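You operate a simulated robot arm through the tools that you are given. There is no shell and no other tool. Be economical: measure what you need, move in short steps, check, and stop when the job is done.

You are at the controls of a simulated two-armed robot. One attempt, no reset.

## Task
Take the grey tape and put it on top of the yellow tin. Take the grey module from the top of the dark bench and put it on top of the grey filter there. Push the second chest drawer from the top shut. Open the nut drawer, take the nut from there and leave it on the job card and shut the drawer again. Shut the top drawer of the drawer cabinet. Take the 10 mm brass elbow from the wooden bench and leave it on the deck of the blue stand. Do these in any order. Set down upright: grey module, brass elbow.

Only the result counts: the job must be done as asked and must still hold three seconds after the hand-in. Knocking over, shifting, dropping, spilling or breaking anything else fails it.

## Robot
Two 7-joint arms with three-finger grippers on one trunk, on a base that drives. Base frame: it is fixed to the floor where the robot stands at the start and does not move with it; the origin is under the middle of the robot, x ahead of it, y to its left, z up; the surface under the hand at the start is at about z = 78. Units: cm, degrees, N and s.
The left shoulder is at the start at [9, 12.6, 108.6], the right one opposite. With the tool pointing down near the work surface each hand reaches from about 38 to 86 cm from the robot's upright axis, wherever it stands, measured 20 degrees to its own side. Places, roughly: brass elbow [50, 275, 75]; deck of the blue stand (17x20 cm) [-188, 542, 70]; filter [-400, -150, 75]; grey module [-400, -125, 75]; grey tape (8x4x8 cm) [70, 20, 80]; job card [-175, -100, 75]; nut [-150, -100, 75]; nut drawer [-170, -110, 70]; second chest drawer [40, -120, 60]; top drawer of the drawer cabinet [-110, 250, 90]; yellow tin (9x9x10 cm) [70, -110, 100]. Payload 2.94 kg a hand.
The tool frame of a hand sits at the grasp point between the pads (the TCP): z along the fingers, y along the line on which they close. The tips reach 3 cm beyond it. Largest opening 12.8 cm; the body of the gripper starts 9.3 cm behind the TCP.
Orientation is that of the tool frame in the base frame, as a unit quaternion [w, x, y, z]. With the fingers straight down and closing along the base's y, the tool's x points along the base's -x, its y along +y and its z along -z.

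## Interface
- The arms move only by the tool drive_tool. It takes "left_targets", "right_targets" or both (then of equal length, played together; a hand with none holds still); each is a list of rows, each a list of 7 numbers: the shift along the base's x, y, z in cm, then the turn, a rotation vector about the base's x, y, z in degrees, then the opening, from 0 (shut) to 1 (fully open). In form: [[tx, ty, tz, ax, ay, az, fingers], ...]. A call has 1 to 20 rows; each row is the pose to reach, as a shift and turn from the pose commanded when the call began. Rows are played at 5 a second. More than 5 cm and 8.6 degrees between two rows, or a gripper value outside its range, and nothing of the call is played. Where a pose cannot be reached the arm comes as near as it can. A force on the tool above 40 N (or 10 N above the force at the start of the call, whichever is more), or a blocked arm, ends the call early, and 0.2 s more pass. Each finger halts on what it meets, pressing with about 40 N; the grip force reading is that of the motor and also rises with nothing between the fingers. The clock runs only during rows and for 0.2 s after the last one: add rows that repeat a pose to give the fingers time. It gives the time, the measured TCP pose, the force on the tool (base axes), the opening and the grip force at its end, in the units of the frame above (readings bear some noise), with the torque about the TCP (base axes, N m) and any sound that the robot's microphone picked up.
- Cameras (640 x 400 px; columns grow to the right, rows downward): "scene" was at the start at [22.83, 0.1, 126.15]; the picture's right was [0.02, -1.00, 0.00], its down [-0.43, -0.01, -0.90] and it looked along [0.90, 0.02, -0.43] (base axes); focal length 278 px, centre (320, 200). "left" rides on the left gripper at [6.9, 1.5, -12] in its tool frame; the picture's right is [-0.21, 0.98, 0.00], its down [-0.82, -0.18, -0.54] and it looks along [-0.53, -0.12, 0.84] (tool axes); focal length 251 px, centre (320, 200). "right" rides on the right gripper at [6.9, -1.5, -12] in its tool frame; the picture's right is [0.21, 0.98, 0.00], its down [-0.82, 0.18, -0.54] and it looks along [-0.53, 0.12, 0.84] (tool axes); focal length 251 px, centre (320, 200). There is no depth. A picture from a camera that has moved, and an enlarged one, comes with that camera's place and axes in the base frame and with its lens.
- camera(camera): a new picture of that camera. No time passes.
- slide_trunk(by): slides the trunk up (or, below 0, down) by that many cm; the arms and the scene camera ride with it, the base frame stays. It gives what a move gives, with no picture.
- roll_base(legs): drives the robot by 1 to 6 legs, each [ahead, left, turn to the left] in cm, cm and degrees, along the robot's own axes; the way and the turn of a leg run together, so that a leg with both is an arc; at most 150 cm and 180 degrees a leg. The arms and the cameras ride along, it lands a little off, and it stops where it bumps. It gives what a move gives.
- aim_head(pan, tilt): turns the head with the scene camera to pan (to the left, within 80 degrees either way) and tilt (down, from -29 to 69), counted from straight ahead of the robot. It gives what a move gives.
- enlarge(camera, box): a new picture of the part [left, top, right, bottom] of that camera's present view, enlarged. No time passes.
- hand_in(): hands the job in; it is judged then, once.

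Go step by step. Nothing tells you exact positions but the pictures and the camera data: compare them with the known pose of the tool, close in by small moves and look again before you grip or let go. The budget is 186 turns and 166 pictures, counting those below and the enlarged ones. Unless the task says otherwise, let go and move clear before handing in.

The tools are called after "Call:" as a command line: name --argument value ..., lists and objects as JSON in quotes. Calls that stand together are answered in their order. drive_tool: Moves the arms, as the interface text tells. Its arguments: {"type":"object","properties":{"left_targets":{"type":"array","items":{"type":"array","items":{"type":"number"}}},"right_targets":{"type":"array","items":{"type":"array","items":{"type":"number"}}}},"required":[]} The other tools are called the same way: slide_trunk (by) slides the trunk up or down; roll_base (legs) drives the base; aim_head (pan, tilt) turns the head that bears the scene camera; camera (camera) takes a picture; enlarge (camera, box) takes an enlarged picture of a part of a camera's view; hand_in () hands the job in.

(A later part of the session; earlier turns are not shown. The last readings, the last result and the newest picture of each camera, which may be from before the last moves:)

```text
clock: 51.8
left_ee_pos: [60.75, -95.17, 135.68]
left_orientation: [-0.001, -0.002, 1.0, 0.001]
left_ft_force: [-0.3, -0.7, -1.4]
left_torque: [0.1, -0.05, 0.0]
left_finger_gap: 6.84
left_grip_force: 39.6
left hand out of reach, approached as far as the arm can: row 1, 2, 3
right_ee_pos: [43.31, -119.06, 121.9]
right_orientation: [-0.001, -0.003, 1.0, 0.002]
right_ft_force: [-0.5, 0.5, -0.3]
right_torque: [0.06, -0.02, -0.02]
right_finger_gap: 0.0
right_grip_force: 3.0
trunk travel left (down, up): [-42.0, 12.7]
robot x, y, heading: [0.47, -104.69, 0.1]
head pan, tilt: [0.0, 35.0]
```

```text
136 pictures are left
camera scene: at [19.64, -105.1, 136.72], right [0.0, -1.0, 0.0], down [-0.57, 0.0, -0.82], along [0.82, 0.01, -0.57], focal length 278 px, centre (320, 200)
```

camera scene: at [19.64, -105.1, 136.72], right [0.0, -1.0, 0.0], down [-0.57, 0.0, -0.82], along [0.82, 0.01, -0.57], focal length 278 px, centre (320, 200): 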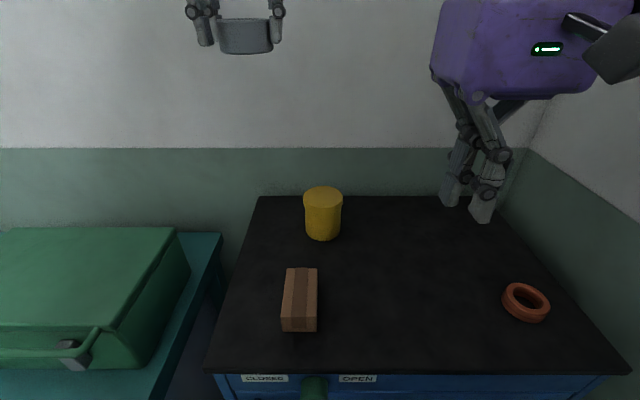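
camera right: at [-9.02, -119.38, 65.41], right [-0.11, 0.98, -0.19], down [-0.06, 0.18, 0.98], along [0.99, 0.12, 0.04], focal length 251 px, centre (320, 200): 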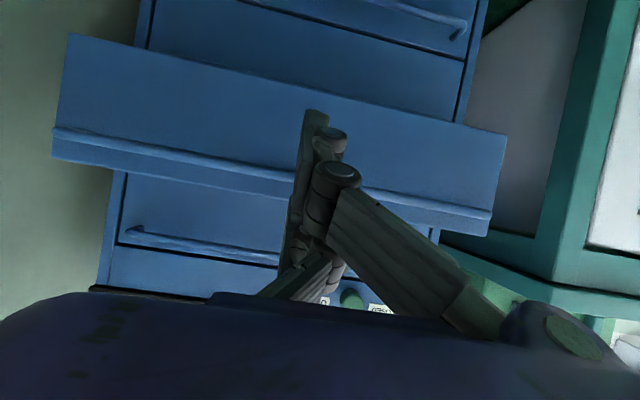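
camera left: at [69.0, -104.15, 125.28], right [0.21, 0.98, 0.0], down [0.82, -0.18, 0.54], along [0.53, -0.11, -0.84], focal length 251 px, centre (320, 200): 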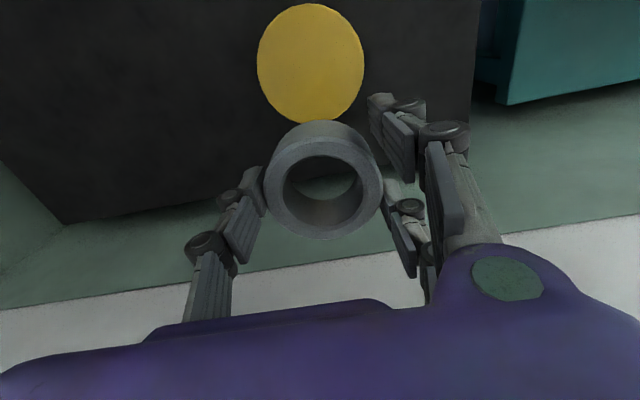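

Freed. Now I go laterally first, then out and down.

Call:
drive_tool --left_targets '[[0, -3.3, -3, 0, 0, 0, 0.4], [0, -6.6, -6, 0, 0, 0, 0.4], [1, -9.8, -9, 0, 0, 0, 0.4], [4, -9.8, -12, 0, 0, 0, 0.4], [7, -9.8, -15, 0, 0, 0, 0.4], [9.6, -9.8, -18, 0, 0, 0, 0.4], [9.6, -9.8, -18, 0, 0, 0, 0.4]]'

Call:
camera --camera "left"

```text
clock: 53.4
left_ee_pos: [70.14, -104.54, 117.22]
left_orientation: [0.0, -0.004, 1.0, 0.001]
left_ft_force: [0.7, 0.3, -1.0]
left_torque: [-0.04, -0.04, -0.01]
left_finger_gap: 6.82
left_grip_force: 40.3
right_ee_pos: [43.18, -118.53, 121.98]
right_orientation: [-0.001, -0.005, 1.0, 0.0]
right_ft_force: [0.3, -0.3, 0.1]
right_torque: [-0.02, -0.03, -0.02]
right_finger_gap: 0.0
right_grip_force: 2.2
trunk travel left (down, up): [-42.0, 12.7]
robot x, y, heading: [0.32, -104.47, 0.4]
head pan, tilt: [0.0, 35.0]
```

```text
135 pictures are left
camera left: at [63.33, -103.09, 129.38], right [0.21, 0.98, 0.0], down [0.82, -0.18, 0.54], along [0.53, -0.11, -0.84], focal length 251 px, centre (320, 200)
```

left: 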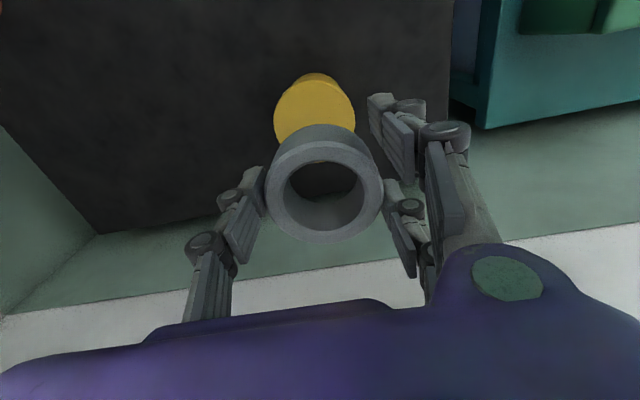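

Well aligned, needing about −0.5 cm in y. I lower toward the tin.

Call:
drive_tool --left_targets '[[0.2, -0.5, -4, 0, 0, 0, 0.4], [0.2, -0.5, -7.5, 0, 0, 0, 0.4], [0.2, -0.5, -9, 0, 0, 0, 0.4], [0.2, -0.5, -9, 0, 0, 0, 0.4]]'

Call:
camera --camera "left"

Call:
enlarge --camera "scene" --box '[240, 120, 400, 260]'

```text
clock: 54.4
left_ee_pos: [70.48, -104.95, 108.44]
left_orientation: [0.0, -0.004, 1.0, 0.0]
left_ft_force: [-0.6, 0.2, -0.9]
left_torque: [-0.01, 0.02, -0.02]
left_finger_gap: 6.85
left_grip_force: 40.2
right_ee_pos: [43.26, -118.54, 121.95]
right_orientation: [-0.002, -0.004, 1.0, 0.0]
right_ft_force: [-0.2, 0.2, -0.1]
right_torque: [0.01, 0.0, 0.04]
right_finger_gap: 0.0
right_grip_force: 3.0
trunk travel left (down, up): [-42.0, 12.7]
robot x, y, heading: [0.41, -104.56, 0.4]
head pan, tilt: [0.0, 35.0]
```

```text
134 pictures are left
camera left: at [63.67, -103.54, 120.49], right [0.21, 0.98, 0.0], down [0.82, -0.18, 0.54], along [0.53, -0.11, -0.84], focal length 251 px, centre (320, 200)
```

left: 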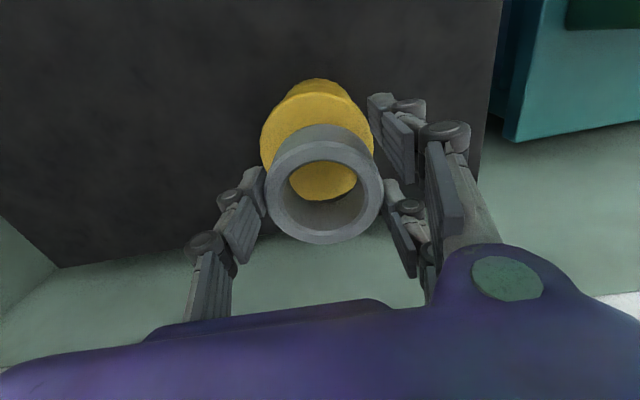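

```text
2.86 times, centred on (320, 190) of scene
camera zoom: at [19.66, -104.58, 136.72], right [0.01, -1.0, 0.0], down [-0.57, 0.0, -0.82], along [0.82, 0.01, -0.57], focal length 794 px, centre (320, 229)
```

zoom: 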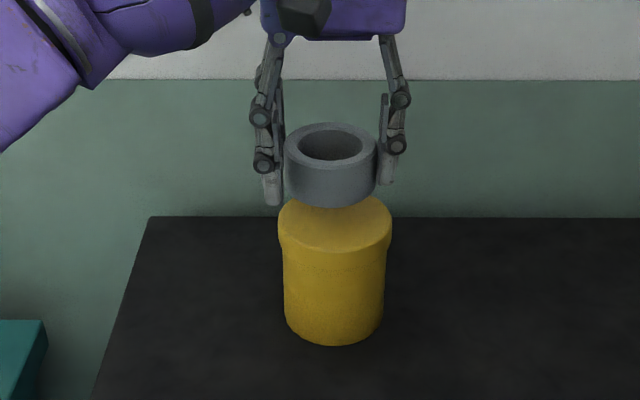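

About 2–3 cm above the tin lid. I lower slowly and watch the force.

Call:
drive_tool --left_targets '[[0, 0, -0.8, 0, 0, 0, 0.4], [0, 0, -1.6, 0, 0, 0, 0.4], [0, 0, -1.6, 0, 0, 0, 0.4]]'

Call:
enlarge --camera "scene" --box '[240, 120, 400, 260]'

```text
clock: 55.2
left_ee_pos: [70.56, -105.06, 106.94]
left_orientation: [0.0, -0.003, 1.0, 0.0]
left_ft_force: [-0.1, -0.2, -1.2]
left_torque: [-0.02, 0.0, 0.03]
left_finger_gap: 6.85
left_grip_force: 39.8
right_ee_pos: [43.24, -118.53, 121.93]
right_orientation: [-0.001, -0.005, 1.0, 0.002]
right_ft_force: [1.0, 0.0, -0.3]
right_torque: [-0.02, 0.03, -0.01]
right_finger_gap: 0.0
right_grip_force: 3.0
trunk travel left (down, up): [-42.0, 12.7]
robot x, y, heading: [0.48, -104.3, 0.0]
head pan, tilt: [0.0, 35.0]
```

```text
2.86 times, centred on (320, 190) of scene
camera zoom: at [19.65, -104.59, 136.72], right [0.01, -1.0, 0.0], down [-0.57, 0.0, -0.82], along [0.82, 0.01, -0.57], focal length 794 px, centre (320, 229)
```

zoom: 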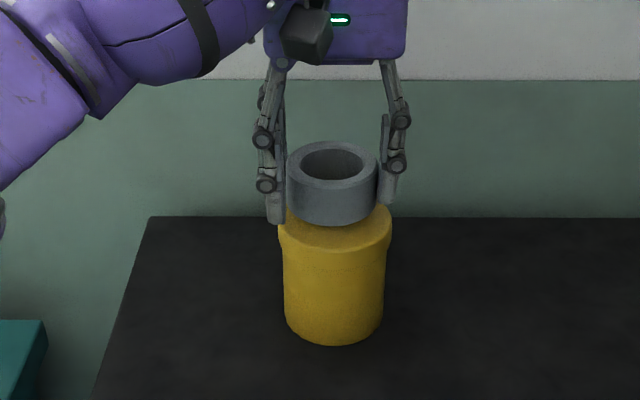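

Call:
drive_tool --left_targets '[[0, -0.1, -0.8, 0, 0, 0, 0.4], [0, -0.1, -1.4, 0, 0, 0, 0.4], [0, -0.1, -1.6, 0, 0, 0, 0.4], [0, -0.1, -1.6, 0, 0, 0, 0.4]]'

Call:
enlarge --camera "scene" --box '[240, 120, 400, 260]'

```text
clock: 56.2
left_ee_pos: [70.68, -105.22, 105.77]
left_orientation: [0.003, -0.004, 1.0, -0.001]
left_ft_force: [7.3, 0.9, 28.3]
left_torque: [0.15, -0.06, 0.0]
left_finger_gap: 6.81
left_grip_force: 39.7
right_ee_pos: [43.06, -118.41, 122.01]
right_orientation: [0.0, -0.005, 1.0, 0.002]
right_ft_force: [0.8, 1.0, -0.6]
right_torque: [0.0, 0.01, 0.01]
right_finger_gap: 0.01
right_grip_force: 3.3
trunk travel left (down, up): [-42.0, 12.7]
robot x, y, heading: [0.68, -104.68, 0.3]
head pan, tilt: [0.0, 35.0]
```

```text
2.86 times, centred on (320, 190) of scene
camera zoom: at [19.45, -104.58, 136.78], right [0.01, -1.0, 0.0], down [-0.57, 0.0, -0.82], along [0.82, 0.01, -0.57], focal length 794 px, centre (320, 229)
```

zoom: 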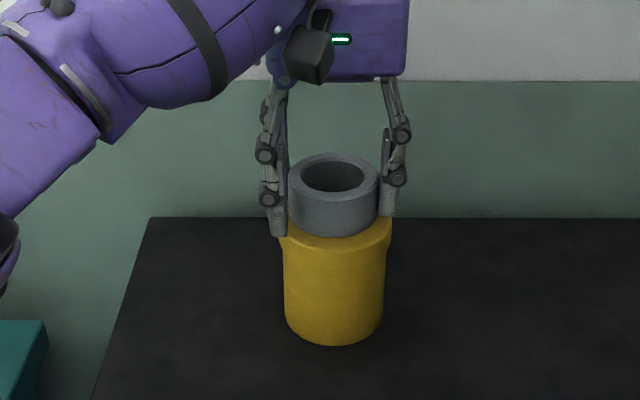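

Contact is made, but the tape sits about 1.3 cm too far back. I lift, shift −x, and set it down again.

Call:
drive_tool --left_targets '[[0, 0, 0.8, 0, 0, 0, 0.4], [0, 0, 1.6, 0, 0, 0, 0.4], [-1.3, -0.1, 1.6, 0, 0, 0, 0.4], [-1.3, -0.1, 0.8, 0, 0, 0, 0.4], [-1.3, -0.1, 0.35, 0, 0, 0, 0.4], [-1.3, -0.1, 0.35, 0, 0, 0, 0.4]]'

Call:
enlarge --camera "scene" --box '[240, 120, 400, 260]'

Call:
camera --camera "left"

```text
clock: 57.6
left_ee_pos: [69.29, -105.27, 105.81]
left_orientation: [0.0, -0.003, 1.0, -0.001]
left_ft_force: [-0.6, 0.0, 1.3]
left_torque: [0.0, -0.06, 0.02]
left_finger_gap: 6.85
left_grip_force: 39.6
right_ee_pos: [43.22, -118.47, 121.96]
right_orientation: [-0.002, -0.004, 1.0, 0.001]
right_ft_force: [-0.2, -0.7, -1.2]
right_torque: [0.03, 0.02, -0.03]
right_finger_gap: 0.0
right_grip_force: 2.8
trunk travel left (down, up): [-42.0, 12.7]
robot x, y, heading: [0.21, -104.38, 0.3]
head pan, tilt: [0.0, 35.0]
```

```text
2.86 times, centred on (320, 190) of scene
camera zoom: at [19.64, -104.58, 136.72], right [0.01, -1.0, 0.0], down [-0.57, 0.0, -0.82], along [0.82, 0.01, -0.57], focal length 794 px, centre (320, 229)
```

zoom: 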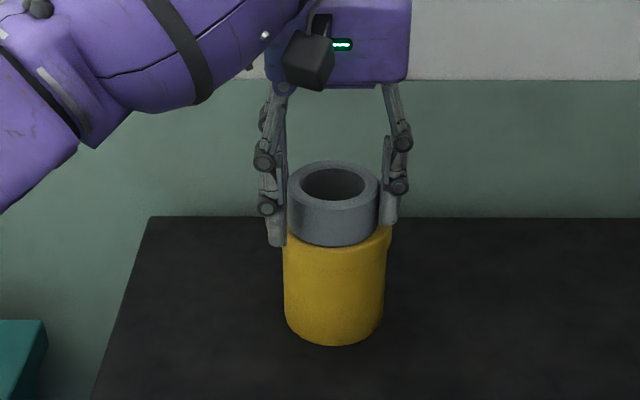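

```text
129 pictures are left
camera left: at [62.46, -103.77, 117.76], right [0.21, 0.98, 0.0], down [0.82, -0.18, 0.54], along [0.53, -0.11, -0.84], focal length 251 px, centre (320, 200)
```

left: 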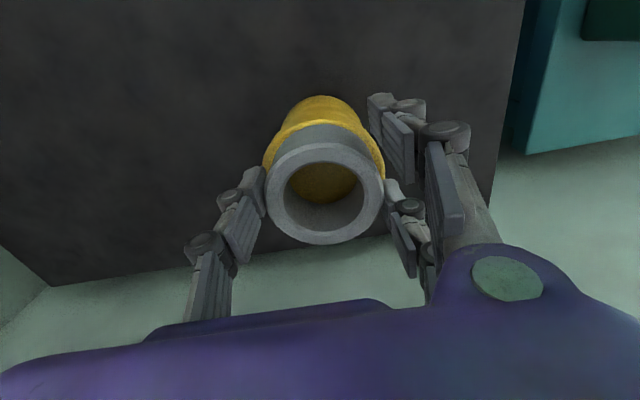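

Centred and touching. I open the fingers and lift away.

Call:
drive_tool --left_targets '[[0, 0, -0.1, 0, 0, 0, 0.6], [0, 0, 0, 0, 0, 0, 0.8], [0, 0, 0, 0, 0, 0, 0.85], [0, 0, 3, 0, 0, 0, 0.85], [0, 0, 7, 0, 0, 0, 0.85], [0, 0, 11, 0, 0, 0, 0.85], [-3, 2, 15, 0, 0, 0, 0.85], [-6, 4, 18, 0, 0, 0, 0.85]]'

Call:
camera --camera "scene"

```text
refused: row 7 steps farther than a row can; nothing moved
```

```text
128 pictures are left
camera scene: at [19.64, -104.58, 136.72], right [0.01, -1.0, 0.0], down [-0.57, 0.0, -0.82], along [0.82, 0.01, -0.57], focal length 278 px, centre (320, 200)
```

scene: 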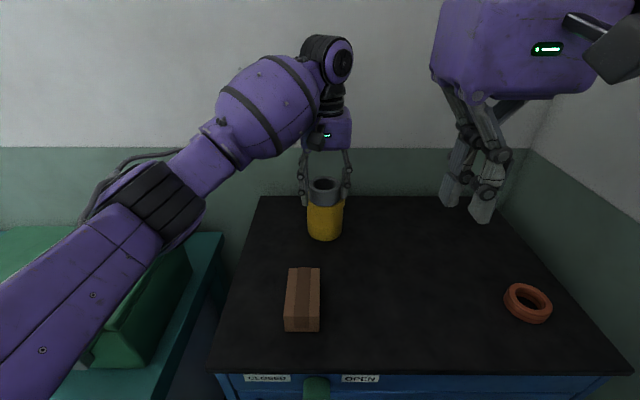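

Call:
drive_tool --left_targets '[[0, 0, -0.1, 0, 0, 0, 0.6], [0, 0, 0, 0, 0, 0, 0.8], [0, 0, 0, 0, 0, 0, 0.85], [0, 0, 3, 0, 0, 0, 0.85], [0, 0, 7, 0, 0, 0, 0.85], [0, 0, 11, 0, 0, 0, 0.85], [-2, 1, 14, 0, 0, 0, 0.85], [-5, 2, 17, 0, 0, 0, 0.85], [-8, 4, 20, 0, 0, 0, 0.85], [-12, 5, 22, 0, 0, 0, 0.85]]'

Call:
camera --camera "scene"

```text
clock: 59.8
left_ee_pos: [56.89, -100.45, 127.97]
left_orientation: [0.0, -0.004, 1.0, 0.0]
left_ft_force: [-0.9, 0.1, 0.6]
left_torque: [0.03, 0.0, 0.02]
left_finger_gap: 10.88
left_grip_force: 0.0
right_ee_pos: [43.08, -118.41, 121.98]
right_orientation: [0.0, -0.004, 1.0, 0.001]
right_ft_force: [-0.1, 0.3, 1.3]
right_torque: [0.0, -0.03, 0.0]
right_finger_gap: 0.03
right_grip_force: 3.1
trunk travel left (down, up): [-42.0, 12.7]
robot x, y, heading: [0.59, -104.95, 0.1]
head pan, tilt: [0.0, 35.0]
```

```text
127 pictures are left
camera scene: at [19.48, -104.54, 136.75], right [0.01, -1.0, 0.0], down [-0.57, 0.0, -0.82], along [0.82, 0.0, -0.57], focal length 278 px, centre (320, 200)
```

scene: 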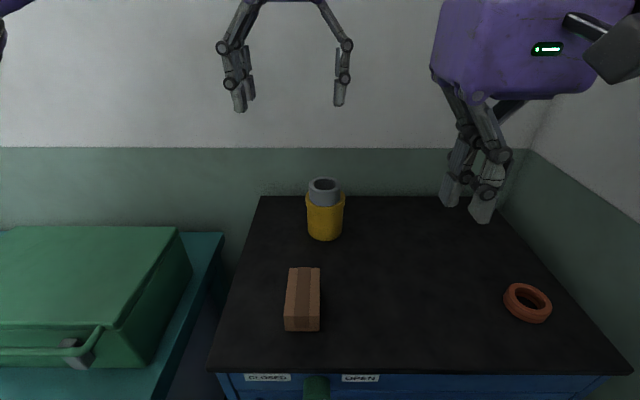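

The tape rests on the tin. Now I back away, turn left, and look toward −x for the nut drawer.

Call:
roll_base --legs '[[-45, 0, 0], [0, 20, 90]]'

Call:
aim_head --pan 75 --tilt 20

Call:
camera --camera "scene"

Call:
aim_head --pan 10 --tilt 15

Call:
camera --camera "scene"

```text
clock: 66.3
left_ee_pos: [-60.82, -35.77, 127.77]
left_orientation: [0.001, 0.709, -0.705, 0.0]
left_ft_force: [0.0, -0.5, 0.2]
left_torque: [-0.01, 0.03, 0.01]
left_finger_gap: 10.86
left_grip_force: 0.1
right_ee_pos: [-42.88, -49.58, 121.96]
right_orientation: [0.001, 0.71, -0.705, 0.0]
right_ft_force: [0.2, 0.4, 0.2]
right_torque: [0.03, 0.01, 0.01]
right_finger_gap: 0.0
right_grip_force: 2.6
trunk travel left (down, up): [-42.0, 12.7]
robot x, y, heading: [-56.74, -92.56, 90.3]
head pan, tilt: [0.0, 35.0]
```

```text
clock: 67.8
left_ee_pos: [-60.71, -35.71, 127.86]
left_orientation: [0.0, 0.709, -0.705, 0.001]
left_ft_force: [-0.5, -0.1, 0.2]
left_torque: [0.0, 0.0, 0.01]
left_finger_gap: 10.87
left_grip_force: 0.1
right_ee_pos: [-42.95, -49.55, 122.06]
right_orientation: [0.001, 0.709, -0.705, 0.0]
right_ft_force: [-0.6, -0.4, -0.7]
right_torque: [0.01, 0.0, -0.01]
right_finger_gap: 0.02
right_grip_force: 3.2
trunk travel left (down, up): [-42.0, 12.7]
robot x, y, heading: [-56.78, -92.37, 90.3]
head pan, tilt: [75.0, 20.0]
```

```text
126 pictures are left
camera scene: at [-65.93, -79.71, 139.1], right [0.25, 0.97, 0.0], down [0.33, -0.09, -0.94], along [-0.91, 0.24, -0.34], focal length 278 px, centre (320, 200)
```

scene: 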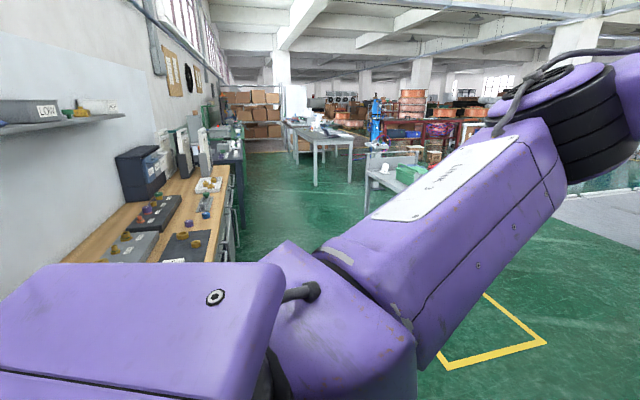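

```text
clock: 69.2
left_ee_pos: [-60.77, -35.75, 127.92]
left_orientation: [0.0, 0.709, -0.705, 0.0]
left_ft_force: [0.1, -0.8, -0.2]
left_torque: [-0.01, 0.01, 0.01]
left_finger_gap: 10.88
left_grip_force: 0.0
right_ee_pos: [-43.03, -49.58, 121.93]
right_orientation: [0.001, 0.709, -0.705, -0.001]
right_ft_force: [0.1, 0.6, -0.9]
right_torque: [-0.05, -0.05, 0.03]
right_finger_gap: 0.03
right_grip_force: 3.2
trunk travel left (down, up): [-42.0, 12.7]
robot x, y, heading: [-56.97, -92.42, 90.2]
head pan, tilt: [10.0, 15.0]
```

```text
125 pictures are left
camera scene: at [-58.6, -72.89, 139.92], right [0.98, 0.18, 0.0], down [0.05, -0.25, -0.97], along [-0.17, 0.95, -0.26], focal length 278 px, centre (320, 200)
```

scene: 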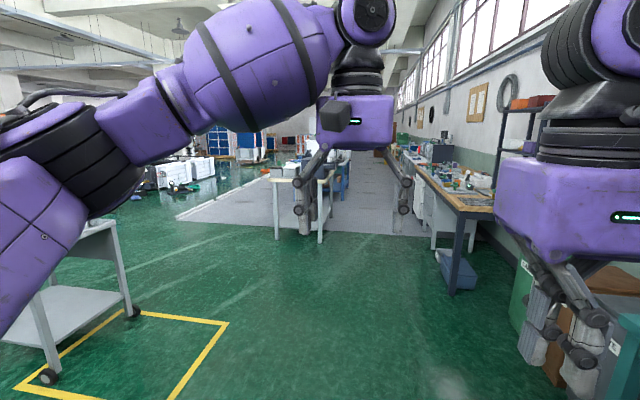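

The nut bench runs along the −y wall. I drive out and turn to face it.

Call:
roll_base --legs '[[80, 0, 0], [0, 108, 0], [0, 0, 180]]'

Call:
aim_head --pan 0 --tilt 35

Call:
camera --camera "scene"

```text
clock: 90.0
left_ee_pos: [-160.66, -72.76, 127.94]
left_orientation: [0.0, 0.702, 0.712, 0.0]
left_ft_force: [-0.1, 1.1, -0.1]
left_torque: [-0.02, 0.0, 0.01]
left_finger_gap: 10.88
left_grip_force: 0.1
right_ee_pos: [-178.49, -59.2, 121.96]
right_orientation: [0.0, 0.701, 0.713, 0.001]
right_ft_force: [1.1, -1.1, -0.3]
right_torque: [-0.02, 0.01, 0.01]
right_finger_gap: 0.01
right_grip_force: 3.1
trunk travel left (down, up): [-42.0, 12.7]
robot x, y, heading: [-165.01, -16.49, -89.2]
head pan, tilt: [10.0, 15.0]
```

```text
clock: 90.8
left_ee_pos: [-160.62, -72.78, 127.83]
left_orientation: [-0.001, 0.703, 0.712, 0.001]
left_ft_force: [0.2, 0.9, -0.3]
left_torque: [-0.01, 0.03, 0.03]
left_finger_gap: 10.91
left_grip_force: 0.1
right_ee_pos: [-178.58, -59.17, 121.87]
right_orientation: [-0.001, 0.701, 0.713, 0.001]
right_ft_force: [0.0, -0.1, 0.1]
right_torque: [-0.03, 0.01, 0.01]
right_finger_gap: 0.01
right_grip_force: 3.2
trunk travel left (down, up): [-42.0, 12.7]
robot x, y, heading: [-165.36, -16.35, -89.1]
head pan, tilt: [0.0, 35.0]
```

```text
124 pictures are left
camera scene: at [-164.77, -35.55, 136.73], right [-1.0, -0.01, 0.0], down [-0.01, 0.57, -0.82], along [0.01, -0.82, -0.57], focal length 278 px, centre (320, 200)
```

scene: 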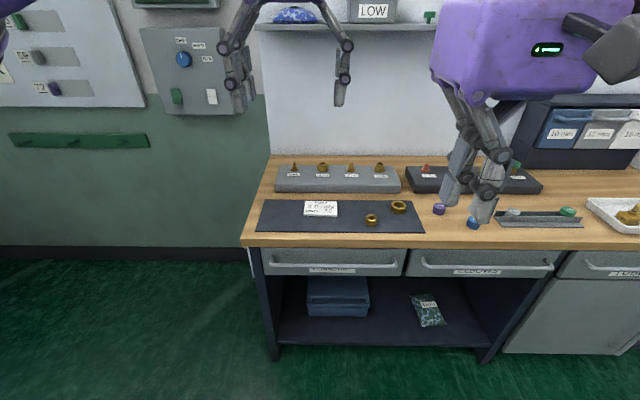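

Call:
enlarge --camera "scene" --box '[240, 140, 440, 280]'

Call:
enlarge --camera "scene" --box '[400, 160, 640, 330]'

```text
2.86 times, centred on (340, 210) of scene
camera zoom: at [-164.77, -35.55, 136.73], right [-1.0, -0.01, 0.0], down [-0.01, 0.57, -0.82], along [0.01, -0.82, -0.57], focal length 794 px, centre (263, 171)
```

zoom: 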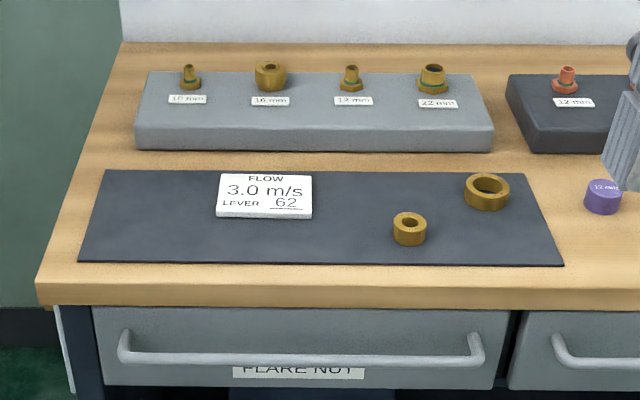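

```text
2.35 times, centred on (520, 245) of scene
camera zoom: at [-164.77, -35.55, 136.73], right [-1.0, -0.01, 0.0], down [-0.01, 0.57, -0.82], along [0.01, -0.82, -0.57], focal length 654 px, centre (-151, 94)
```

zoom: 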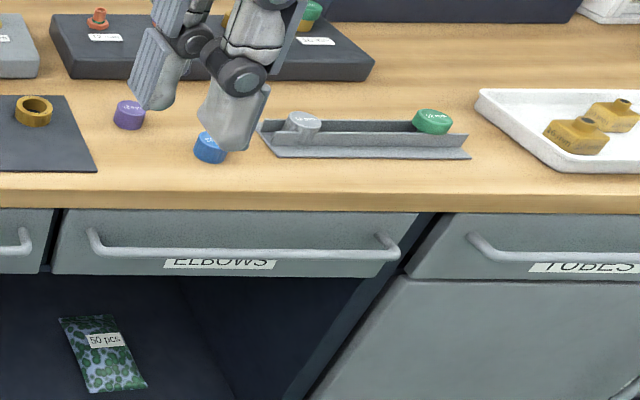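

The leftmost drawer is labelled FLARE NUT and the white job card lies on the dark mat. I lower the trunk and use the hand cameras to triangulate the handle.

Call:
slide_trunk --by -14

Call:
camera --camera "right"

Call:
camera --camera "left"

Call:
camera --camera "scene"

```text
clock: 92.5
left_ee_pos: [-160.67, -72.84, 114.02]
left_orientation: [0.0, 0.702, 0.712, 0.0]
left_ft_force: [-0.4, -0.4, -0.3]
left_torque: [0.01, -0.01, 0.01]
left_finger_gap: 10.9
left_grip_force: 0.1
right_ee_pos: [-178.6, -59.21, 107.92]
right_orientation: [-0.001, 0.702, 0.712, 0.002]
right_ft_force: [1.0, 0.8, -0.6]
right_torque: [-0.01, 0.0, -0.02]
right_finger_gap: 0.0
right_grip_force: 2.9
trunk travel left (down, up): [-28.0, 26.7]
robot x, y, heading: [-164.58, -16.0, -89.4]
head pan, tilt: [0.0, 35.0]
```

```text
121 pictures are left
camera right: at [-180.23, -52.31, 119.93], right [0.97, 0.23, 0.0], down [0.19, -0.82, 0.54], along [0.13, -0.53, -0.84], focal length 251 px, centre (320, 200)
```

right: 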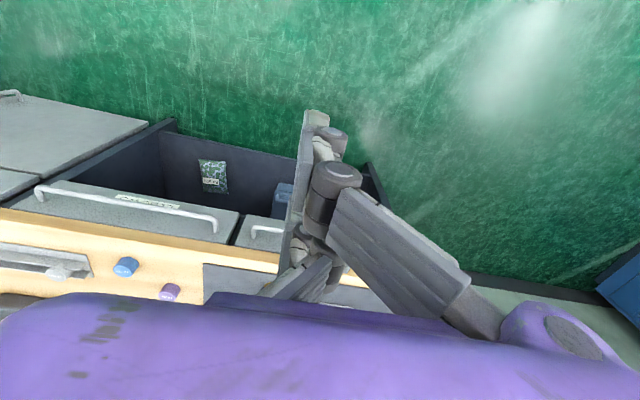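

```text
120 pictures are left
camera left: at [-159.24, -65.91, 125.91], right [0.98, -0.2, 0.0], down [-0.17, -0.82, 0.54], along [-0.11, -0.53, -0.84], focal length 251 px, centre (320, 200)
```

left: 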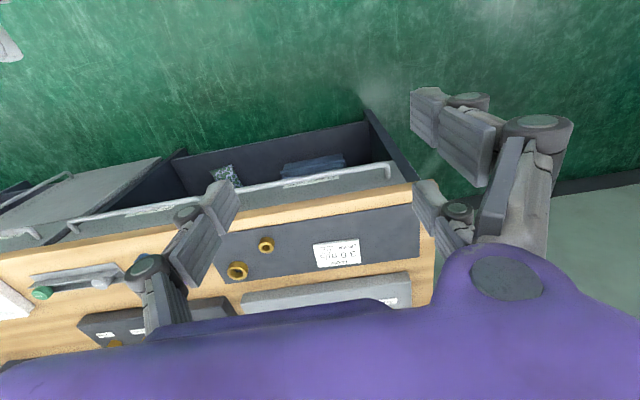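

```text
119 pictures are left
camera scene: at [-164.73, -39.22, 122.63], right [-1.0, -0.01, 0.0], down [-0.01, 0.57, -0.82], along [0.01, -0.82, -0.57], focal length 278 px, centre (320, 200)
```

scene: 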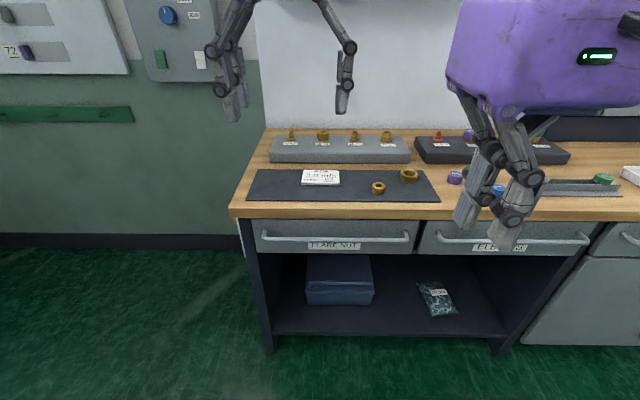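

Call:
enlarge --camera "scene" --box '[230, 160, 430, 260]'

Call:
enlarge --camera "left" --box '[200, 140, 440, 300]'

```text
3.20 times, centred on (330, 210) of scene
camera zoom: at [-164.73, -39.22, 122.63], right [-1.0, -0.01, 0.0], down [-0.01, 0.57, -0.82], along [0.01, -0.82, -0.57], focal length 889 px, centre (288, 168)
```

zoom: 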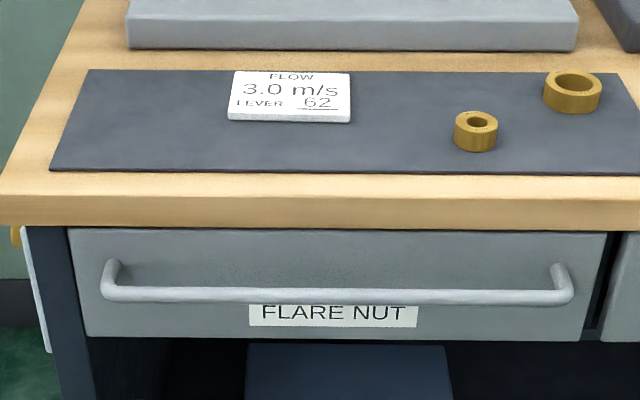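

```text
2.50 times, centred on (320, 220) of left
camera zoom: at [-159.24, -65.91, 125.91], right [0.98, -0.2, 0.0], down [-0.17, -0.82, 0.54], along [-0.11, -0.53, -0.84], focal length 629 px, centre (320, 150)
```

zoom: 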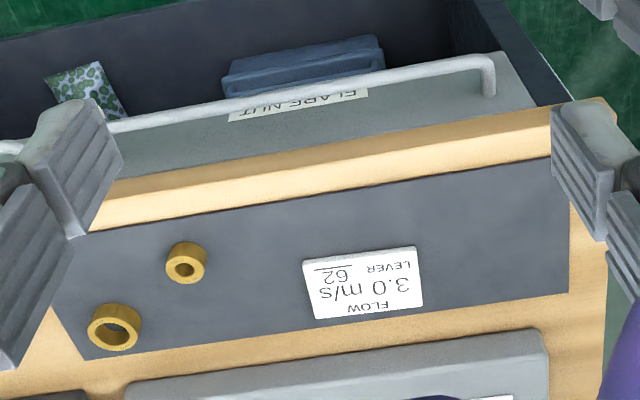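

Triangulation puts the handle bar from x −149.5 to −187.4 at y −93.2, z 72.5. The bench top overhangs to y −94.4 at z 81.5, and the card is at (−164, −109.7). I turn the right hand horizontal with the fingers closing vertically, in front of the bar.

Call:
drive_tool --right_targets '[[0.27, -1.33, -2.36, -4.62, -4.62, -4.62, 0.1], [0.53, -2.67, -4.72, -9.24, -9.24, -9.24, 0.2], [0.8, -4, -7.08, -13.86, -13.86, -13.86, 0.35], [1.07, -5.33, -9.44, -18.47, -18.47, -18.47, 0.35], [1.33, -6.67, -11.8, -23.09, -23.09, -23.09, 0.35], [1.6, -8, -14.16, -27.7, -27.7, -27.7, 0.35], [1.87, -9.33, -16.52, -32.3, -32.3, -32.3, 0.35], [2.13, -10.67, -18.88, -36.95, -36.95, -36.95, 0.35], [2.4, -12, -21.24, -41.57, -41.57, -41.57, 0.35], [2.67, -13.33, -23.6, -46.19, -46.19, -46.19, 0.35], [2.93, -14.67, -25.96, -50.8, -50.8, -50.8, 0.35], [3.2, -16, -28.32, -55.43, -55.43, -55.43, 0.35], [3.47, -17.33, -30.68, -60.04, -60.04, -60.04, 0.35], [3.73, -18.67, -33, -64.66, -64.66, -64.66, 0.35], [4, -20, -35.4, -69.28, -69.28, -69.28, 0.35], [4, -20, -35.4, -69.28, -69.28, -69.28, 0.35]]' --left_targets '[[2, 0, 0, 0, 0, 0, 0.85], [4, 0, 0, 0, 0, 0, 0.85], [6, 0, 0, 0, 0, 0, 0.85], [8, 0, 0, 0, 0, 0, 0.85], [10, 0, 0, 0, 0, 0, 0.85], [10, 0, 0, 0, 0, 0, 0.85], [10, 0, 0, 0, 0, 0, 0.85], [10, 0, 0, 0, 0, 0, 0.85], [10, 0, 0, 0, 0, 0, 0.85], [10, 0, 0, 0, 0, 0, 0.85], [10, 0, 0, 0, 0, 0, 0.85], [10, 0, 0, 0, 0, 0, 0.85], [10, 0, 0, 0, 0, 0, 0.85], [10, 0, 0, 0, 0, 0, 0.85], [10, 0, 0, 0, 0, 0, 0.85], [10, 0, 0, 0, 0, 0, 0.85]]'

Call:
camera --camera "right"

Call:
camera --camera "scene"

```text
clock: 95.9
left_ee_pos: [-150.49, -72.66, 113.82]
left_orientation: [0.0, 0.702, 0.712, 0.0]
left_ft_force: [0.3, 0.0, -0.2]
left_torque: [-0.01, 0.01, 0.01]
left_finger_gap: 10.89
left_grip_force: 0.0
right_ee_pos: [-174.63, -79.2, 72.77]
right_orientation: [0.708, 0.707, 0.006, -0.005]
right_ft_force: [0.3, -0.7, 0.0]
right_torque: [-0.02, -0.01, -0.01]
right_finger_gap: 4.46
right_grip_force: 0.0
right hand out of reach, approached as far as the arm can: row 6, 7, 8, 9, 10, 11
trunk travel left (down, up): [-28.0, 26.7]
robot x, y, heading: [-165.0, -16.23, -89.0]
head pan, tilt: [0.0, 35.0]
```

```text
116 pictures are left
camera right: at [-167.81, -67.24, 71.07], right [0.23, 0.0, 0.97], down [-0.82, 0.54, 0.19], along [-0.53, -0.84, 0.13], focal length 251 px, centre (320, 200)
```

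right: 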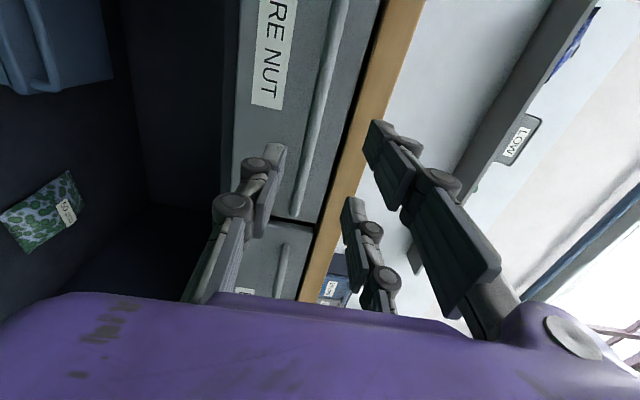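

```text
115 pictures are left
camera scene: at [-164.71, -39.22, 122.63], right [-1.0, -0.01, 0.0], down [-0.01, 0.57, -0.82], along [0.01, -0.82, -0.57], focal length 278 px, centre (320, 200)
```

scene: 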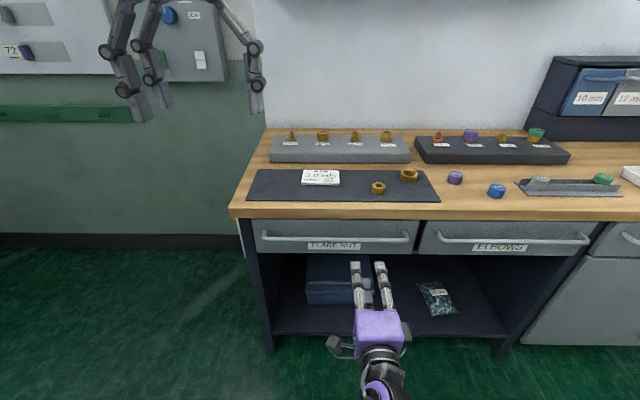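

The bar is exactly at the TCP height. I advance and close on it.

Call:
drive_tool --right_targets '[[0, -4, -0.2, 0, 0, 0, 0.35], [0, -8, -0.2, 0, 0, 0, 0.35], [0, -11, -0.2, 0, 0, 0, 0.35], [0, -13.3, -0.2, 0, 0, 0, 0.35], [0, -13.3, -0.2, 0, 0, 0, 0.35], [0, -13.3, -0.2, 0, 0, 0, 0.15], [0, -13.3, -0.2, 0, 0, 0, 0], [0, -13.3, -0.2, 0, 0, 0, 0]]'

Call:
camera --camera "right"

```text
clock: 97.7
left_ee_pos: [-150.57, -72.73, 113.71]
left_orientation: [-0.001, 0.703, 0.712, 0.0]
left_ft_force: [0.0, 0.2, 1.3]
left_torque: [-0.03, -0.02, 0.0]
left_finger_gap: 10.87
left_grip_force: 0.1
right_ee_pos: [-174.42, -92.48, 72.2]
right_orientation: [0.707, 0.707, 0.005, -0.003]
right_ft_force: [-1.2, -0.1, -5.3]
right_torque: [0.03, -1.57, -0.03]
right_finger_gap: 1.31
right_grip_force: 39.6
trunk travel left (down, up): [-28.0, 26.7]
robot x, y, heading: [-164.99, -15.95, -89.2]
head pan, tilt: [0.0, 35.0]
```

```text
114 pictures are left
camera right: at [-167.6, -80.44, 70.57], right [0.23, 0.0, 0.97], down [-0.82, 0.54, 0.19], along [-0.52, -0.84, 0.12], focal length 251 px, centre (320, 200)
```

right: 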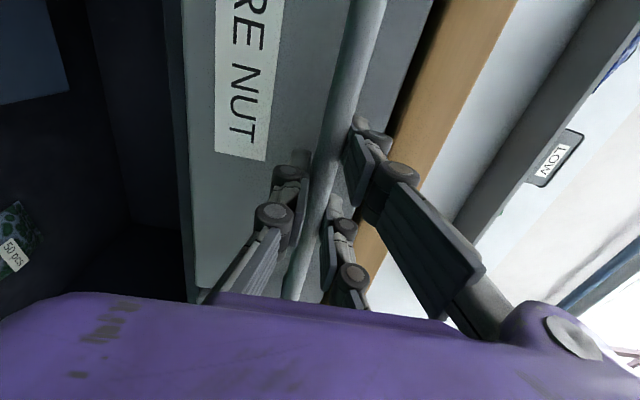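

Gripped. I pull the drawer out.

Call:
drive_tool --right_targets '[[0, 2, 0, 0, 0, 0, 0], [0, 4, 0, 0, 0, 0, 0], [0, 6, 0, 0, 0, 0, 0], [0, 8, 0, 0, 0, 0, 0], [0, 10, 0, 0, 0, 0, 0], [0, 12, 0, 0, 0, 0, 0], [0, 14, 0, 0, 0, 0, 0], [0, 16, 0, 0, 0, 0, 0], [0, 18, 0, 0, 0, 0, 0], [0, 18, 0, 0, 0, 0, 0]]'

Call:
camera --camera "scene"

Call:
camera --camera "left"

```text
clock: 99.9
left_ee_pos: [-150.51, -72.83, 113.8]
left_orientation: [-0.001, 0.703, 0.712, 0.001]
left_ft_force: [0.1, -0.2, 0.7]
left_torque: [-0.02, 0.0, -0.01]
left_finger_gap: 10.87
left_grip_force: 0.1
right_ee_pos: [-174.5, -74.43, 72.23]
right_orientation: [0.707, 0.707, 0.007, -0.004]
right_ft_force: [15.7, 0.4, -14.1]
right_torque: [0.1, -1.47, -0.27]
right_finger_gap: 1.34
right_grip_force: 40.3
trunk travel left (down, up): [-28.0, 26.7]
robot x, y, heading: [-165.2, -16.34, -89.3]
head pan, tilt: [0.0, 35.0]
```

```text
113 pictures are left
camera scene: at [-164.62, -39.38, 122.59], right [-1.0, -0.01, 0.0], down [-0.01, 0.57, -0.82], along [0.01, -0.82, -0.57], focal length 278 px, centre (320, 200)
```

scene: 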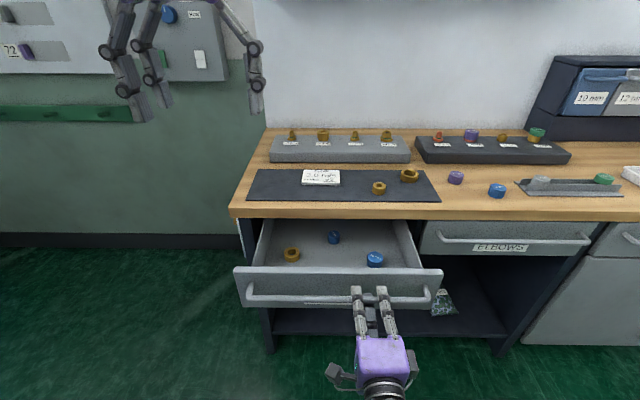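

```text
112 pictures are left
camera left: at [-149.01, -65.91, 125.75], right [0.98, -0.2, 0.0], down [-0.17, -0.83, 0.54], along [-0.11, -0.53, -0.84], focal length 251 px, centre (320, 200)
```

left: 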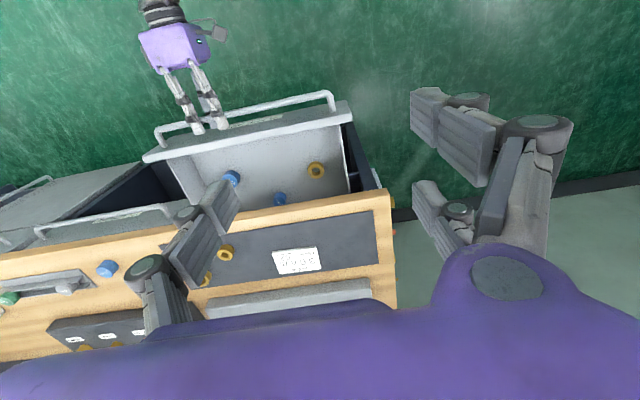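

The drawer is open, with a brass nut at its left and two blue caps inside. I enlarge to locate the nut.

Call:
enlarge --camera "scene" --box '[230, 160, 430, 300]'

Call:
enlarge --camera "left" --box '[140, 90, 400, 280]'

```text
2.86 times, centred on (330, 230) of scene
camera zoom: at [-164.62, -39.38, 122.59], right [-1.0, -0.01, 0.0], down [-0.01, 0.57, -0.82], along [0.01, -0.82, -0.57], focal length 794 px, centre (291, 114)
```

zoom: 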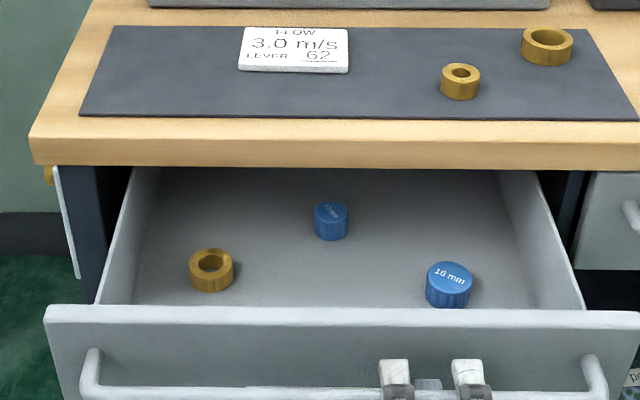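

```text
2.11 times, centred on (270, 185) of left
camera zoom: at [-149.01, -65.91, 125.75], right [0.98, -0.2, 0.0], down [-0.17, -0.83, 0.54], along [-0.11, -0.53, -0.84], focal length 529 px, centre (425, 232)
```

zoom: 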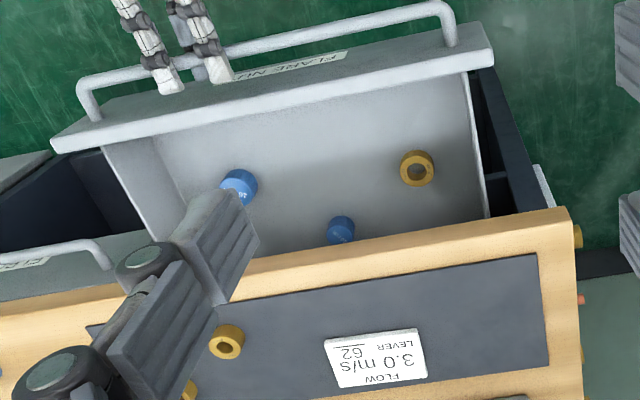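

The nut is at about (−156, −93, 66), close under the bench edge. I pull the drawer 9 cm further for clearance.

Call:
drive_tool --right_targets '[[0, 2, 0, 0, 0, 0, 0], [0, 4, 0, 0, 0, 0, 0], [0, 6, 0, 0, 0, 0, 0], [0, 8, 0, 0, 0, 0, 0], [0, 9, 0, 0, 0, 0, 0], [0, 9, 0, 0, 0, 0, 0]]'

Call:
enlarge --camera "scene" --box '[210, 160, 450, 330]'

```text
clock: 100.4
left_ee_pos: [-150.58, -72.66, 113.86]
left_orientation: [0.0, 0.702, 0.712, 0.002]
left_ft_force: [-0.3, 0.3, -1.3]
left_torque: [-0.02, 0.01, 0.0]
left_finger_gap: 10.88
left_grip_force: 0.0
right_ee_pos: [-174.5, -72.91, 72.3]
right_orientation: [0.706, 0.708, 0.009, -0.001]
right_ft_force: [2.1, -0.2, -4.4]
right_torque: [0.04, -1.59, 0.18]
right_finger_gap: 1.3
right_grip_force: 39.8
trunk travel left (down, up): [-28.0, 26.7]
robot x, y, heading: [-164.97, -16.34, -89.2]
head pan, tilt: [0.0, 35.0]
stopped in row 2 (right hand): the force on the tool passed its limit at 50 N (the readings are from after the stop); the commanded pose is now the measured one
```

```text
2.35 times, centred on (330, 245) of scene
camera zoom: at [-164.74, -39.25, 122.63], right [-1.0, -0.01, 0.0], down [-0.01, 0.57, -0.82], along [0.01, -0.82, -0.57], focal length 654 px, centre (296, 94)
```

zoom: 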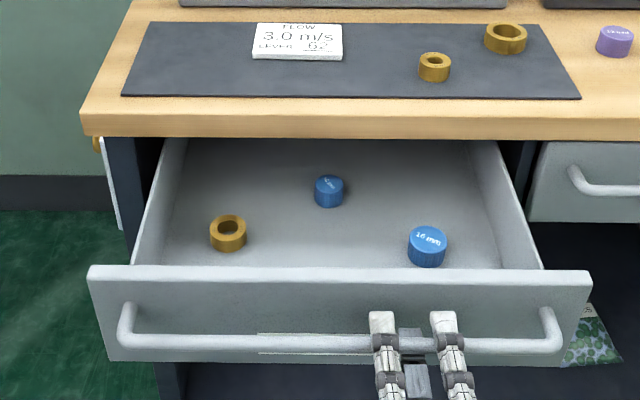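

The drawer is fully open and the nut is now at about (−156.2, −91.5). I bring the left hand above it with a slight forward tilt.

Call:
drive_tool --left_targets '[[-0.8, -2.7, -3.1, -2.2, 0, 0, 0.7], [-1.6, -5.4, -6.2, -4.4, 0, 0, 0.6], [-2.4, -8.1, -9.3, -6.6, 0, 0, 0.6], [-3.2, -10.8, -12.4, -8.8, 0, 0, 0.6], [-4, -13.5, -15.5, -11, 0, 0, 0.6], [-4.8, -16.2, -18.6, -13, 0, 0, 0.6], [-5.6, -18.8, -21.8, -15, 0, 0, 0.6], [-5.6, -18.8, -21.8, -15, 0, 0, 0.6]]'

Call:
camera --camera "left"

Call:
camera --camera "scene"

```text
clock: 102.2
left_ee_pos: [-155.98, -91.58, 92.01]
left_orientation: [0.091, 0.696, 0.706, -0.093]
left_ft_force: [0.0, -0.7, -0.2]
left_torque: [0.01, 0.0, 0.01]
left_finger_gap: 7.68
left_grip_force: 0.1
right_ee_pos: [-174.46, -72.75, 72.25]
right_orientation: [0.706, 0.708, 0.01, -0.004]
right_ft_force: [7.0, 0.6, -12.2]
right_torque: [0.03, -1.56, 0.19]
right_finger_gap: 1.29
right_grip_force: 40.1
trunk travel left (down, up): [-28.0, 26.7]
robot x, y, heading: [-164.85, -15.84, -89.2]
head pan, tilt: [0.0, 35.0]
```

```text
108 pictures are left
camera left: at [-154.45, -81.84, 101.75], right [0.98, -0.19, 0.05], down [-0.17, -0.66, 0.73], along [-0.11, -0.73, -0.68], focal length 251 px, centre (320, 200)
```

left: 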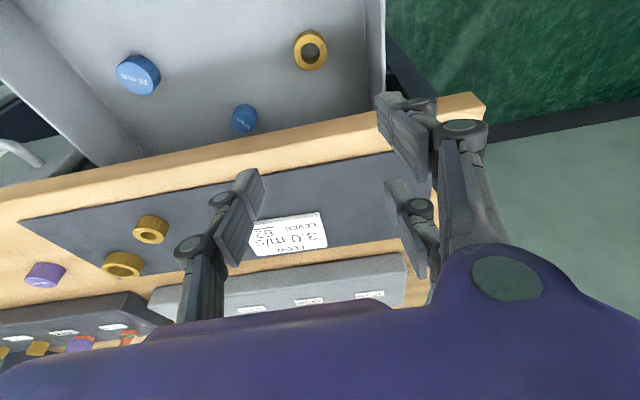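

```text
107 pictures are left
camera scene: at [-164.69, -39.32, 122.6], right [-1.0, -0.01, 0.0], down [-0.01, 0.57, -0.82], along [0.01, -0.82, -0.57], focal length 278 px, centre (320, 200)
```

scene: 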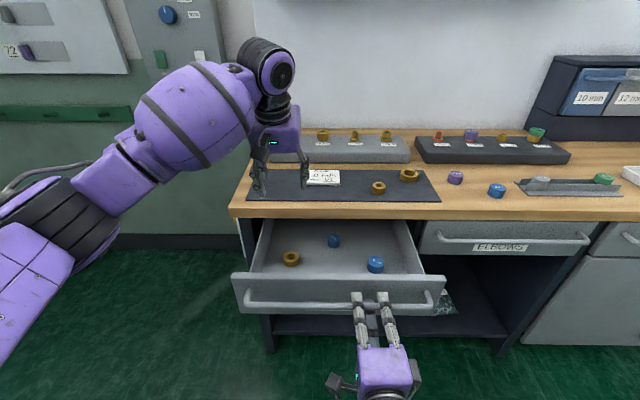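

The nut is directly beneath. I descend partway and check clearance.

Call:
drive_tool --left_targets '[[0, 0, -4, 0, 0, 0, 0.6], [0, 0, -8, 0, 0, 0, 0.6], [0, 0, -12, 0, 0, 0, 0.6], [0, 0, -16, 0, 0, 0, 0.6], [0, 0, -16, 0, 0, 0, 0.6]]'

Call:
camera --camera "left"

Call:
enlarge --camera "scene" --box '[200, 120, 440, 310]'

```text
clock: 103.4
left_ee_pos: [-155.98, -91.96, 75.77]
left_orientation: [0.091, 0.697, 0.705, -0.092]
left_ft_force: [0.0, 0.7, 0.0]
left_torque: [-0.02, 0.04, 0.01]
left_finger_gap: 7.68
left_grip_force: 0.1
right_ee_pos: [-174.47, -72.89, 72.23]
right_orientation: [0.706, 0.708, 0.01, -0.004]
right_ft_force: [7.7, 0.4, -15.6]
right_torque: [0.1, -1.51, 0.09]
right_finger_gap: 1.29
right_grip_force: 39.7
trunk travel left (down, up): [-28.0, 26.7]
robot x, y, heading: [-165.12, -15.98, -89.2]
head pan, tilt: [0.0, 35.0]
```

```text
106 pictures are left
camera left: at [-154.55, -82.16, 85.67], right [0.98, -0.19, 0.05], down [-0.17, -0.66, 0.73], along [-0.11, -0.73, -0.68], focal length 251 px, centre (320, 200)
```

left: 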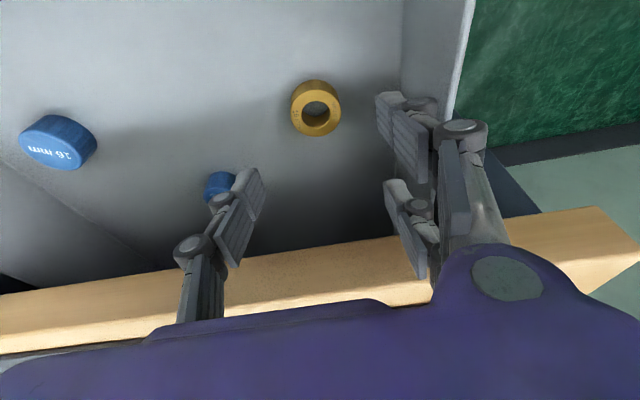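

```text
2.11 times, centred on (320, 215) of scene
camera zoom: at [-164.68, -39.36, 122.6], right [-1.0, -0.01, 0.0], down [-0.01, 0.57, -0.82], along [0.01, -0.82, -0.57], focal length 585 px, centre (320, 168)
```

zoom: 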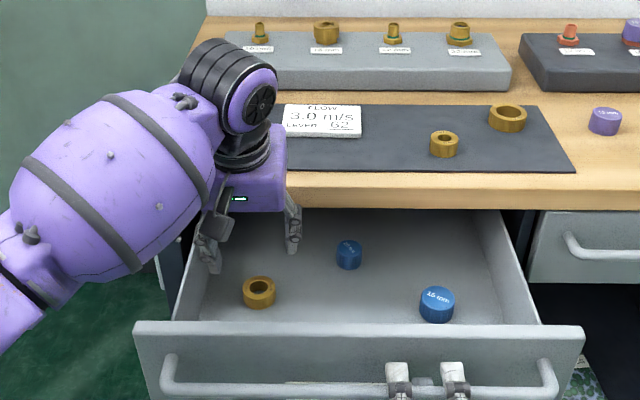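

Aligned. I lower the last 7 cm with a narrower opening and close on the nut.

Call:
drive_tool --left_targets '[[0.2, 0.3, -3, 0, 0, 0, 0.5], [0.2, 0.3, -5.5, 0, 0, 0, 0.5], [0.2, 0.3, -7.2, 0, 0, 0, 0.5], [0.2, 0.3, -7.2, 0, 0, 0, 0.5]]'

Call:
camera --camera "left"

```text
clock: 104.4
left_ee_pos: [-155.9, -91.37, 68.59]
left_orientation: [0.092, 0.696, 0.706, -0.092]
left_ft_force: [0.3, 0.1, 0.2]
left_torque: [-0.03, 0.0, -0.01]
left_finger_gap: 6.39
left_grip_force: 0.1
right_ee_pos: [-174.56, -72.86, 72.16]
right_orientation: [0.706, 0.708, 0.01, -0.004]
right_ft_force: [8.9, 0.6, -15.9]
right_torque: [0.07, -1.51, -0.01]
right_finger_gap: 1.3
right_grip_force: 39.4
trunk travel left (down, up): [-28.0, 26.7]
robot x, y, heading: [-165.07, -16.21, -89.2]
head pan, tilt: [0.0, 35.0]
```

```text
104 pictures are left
camera left: at [-154.41, -81.55, 78.41], right [0.98, -0.19, 0.05], down [-0.17, -0.66, 0.73], along [-0.11, -0.73, -0.68], focal length 251 px, centre (320, 200)
```

left: 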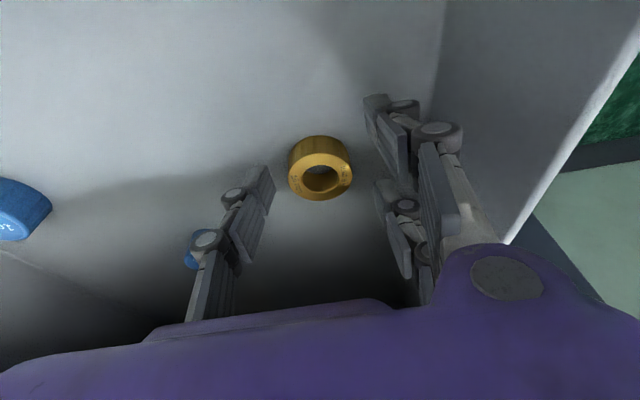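

Call:
drive_tool --left_targets '[[0, 0, -0.6, 0, 0, 0, 0.5], [0, -0.1, -1.1, 0, 0, 0, 0.5], [0, -0.1, -1.1, 0, 0, 0, 0.3], [0, -0.1, -1.1, 0, 0, 0, 0.2], [0, -0.1, -1.1, 0, 0, 0, 0.15], [0, -0.1, -1.1, 0, 0, 0, 0.15]]'

Call:
camera --camera "left"

```text
clock: 105.8
left_ee_pos: [-155.86, -91.25, 68.02]
left_orientation: [0.094, 0.695, 0.706, -0.095]
left_ft_force: [15.8, -2.3, 35.2]
left_torque: [0.14, -0.9, -0.17]
left_finger_gap: 3.86
left_grip_force: 39.8
right_ee_pos: [-174.55, -72.71, 72.17]
right_orientation: [0.707, 0.708, 0.009, -0.003]
right_ft_force: [0.4, 1.0, -23.3]
right_torque: [0.15, -1.41, -0.2]
right_finger_gap: 1.3
right_grip_force: 39.8
trunk travel left (down, up): [-28.0, 26.7]
robot x, y, heading: [-165.26, -16.33, -89.4]
head pan, tilt: [0.0, 35.0]
```

```text
103 pictures are left
camera left: at [-154.36, -81.54, 77.77], right [0.98, -0.19, 0.05], down [-0.17, -0.65, 0.74], along [-0.11, -0.73, -0.67], focal length 251 px, centre (320, 200)
```

left: 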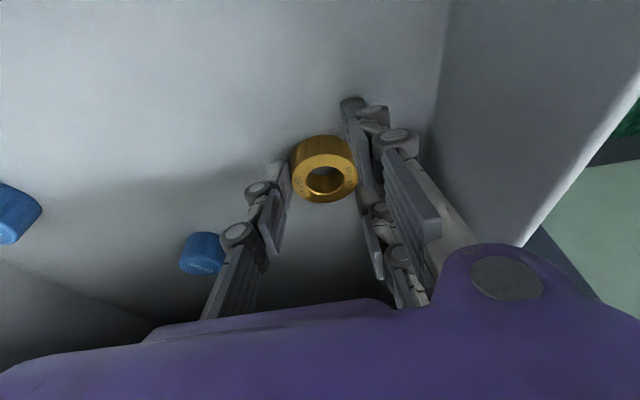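

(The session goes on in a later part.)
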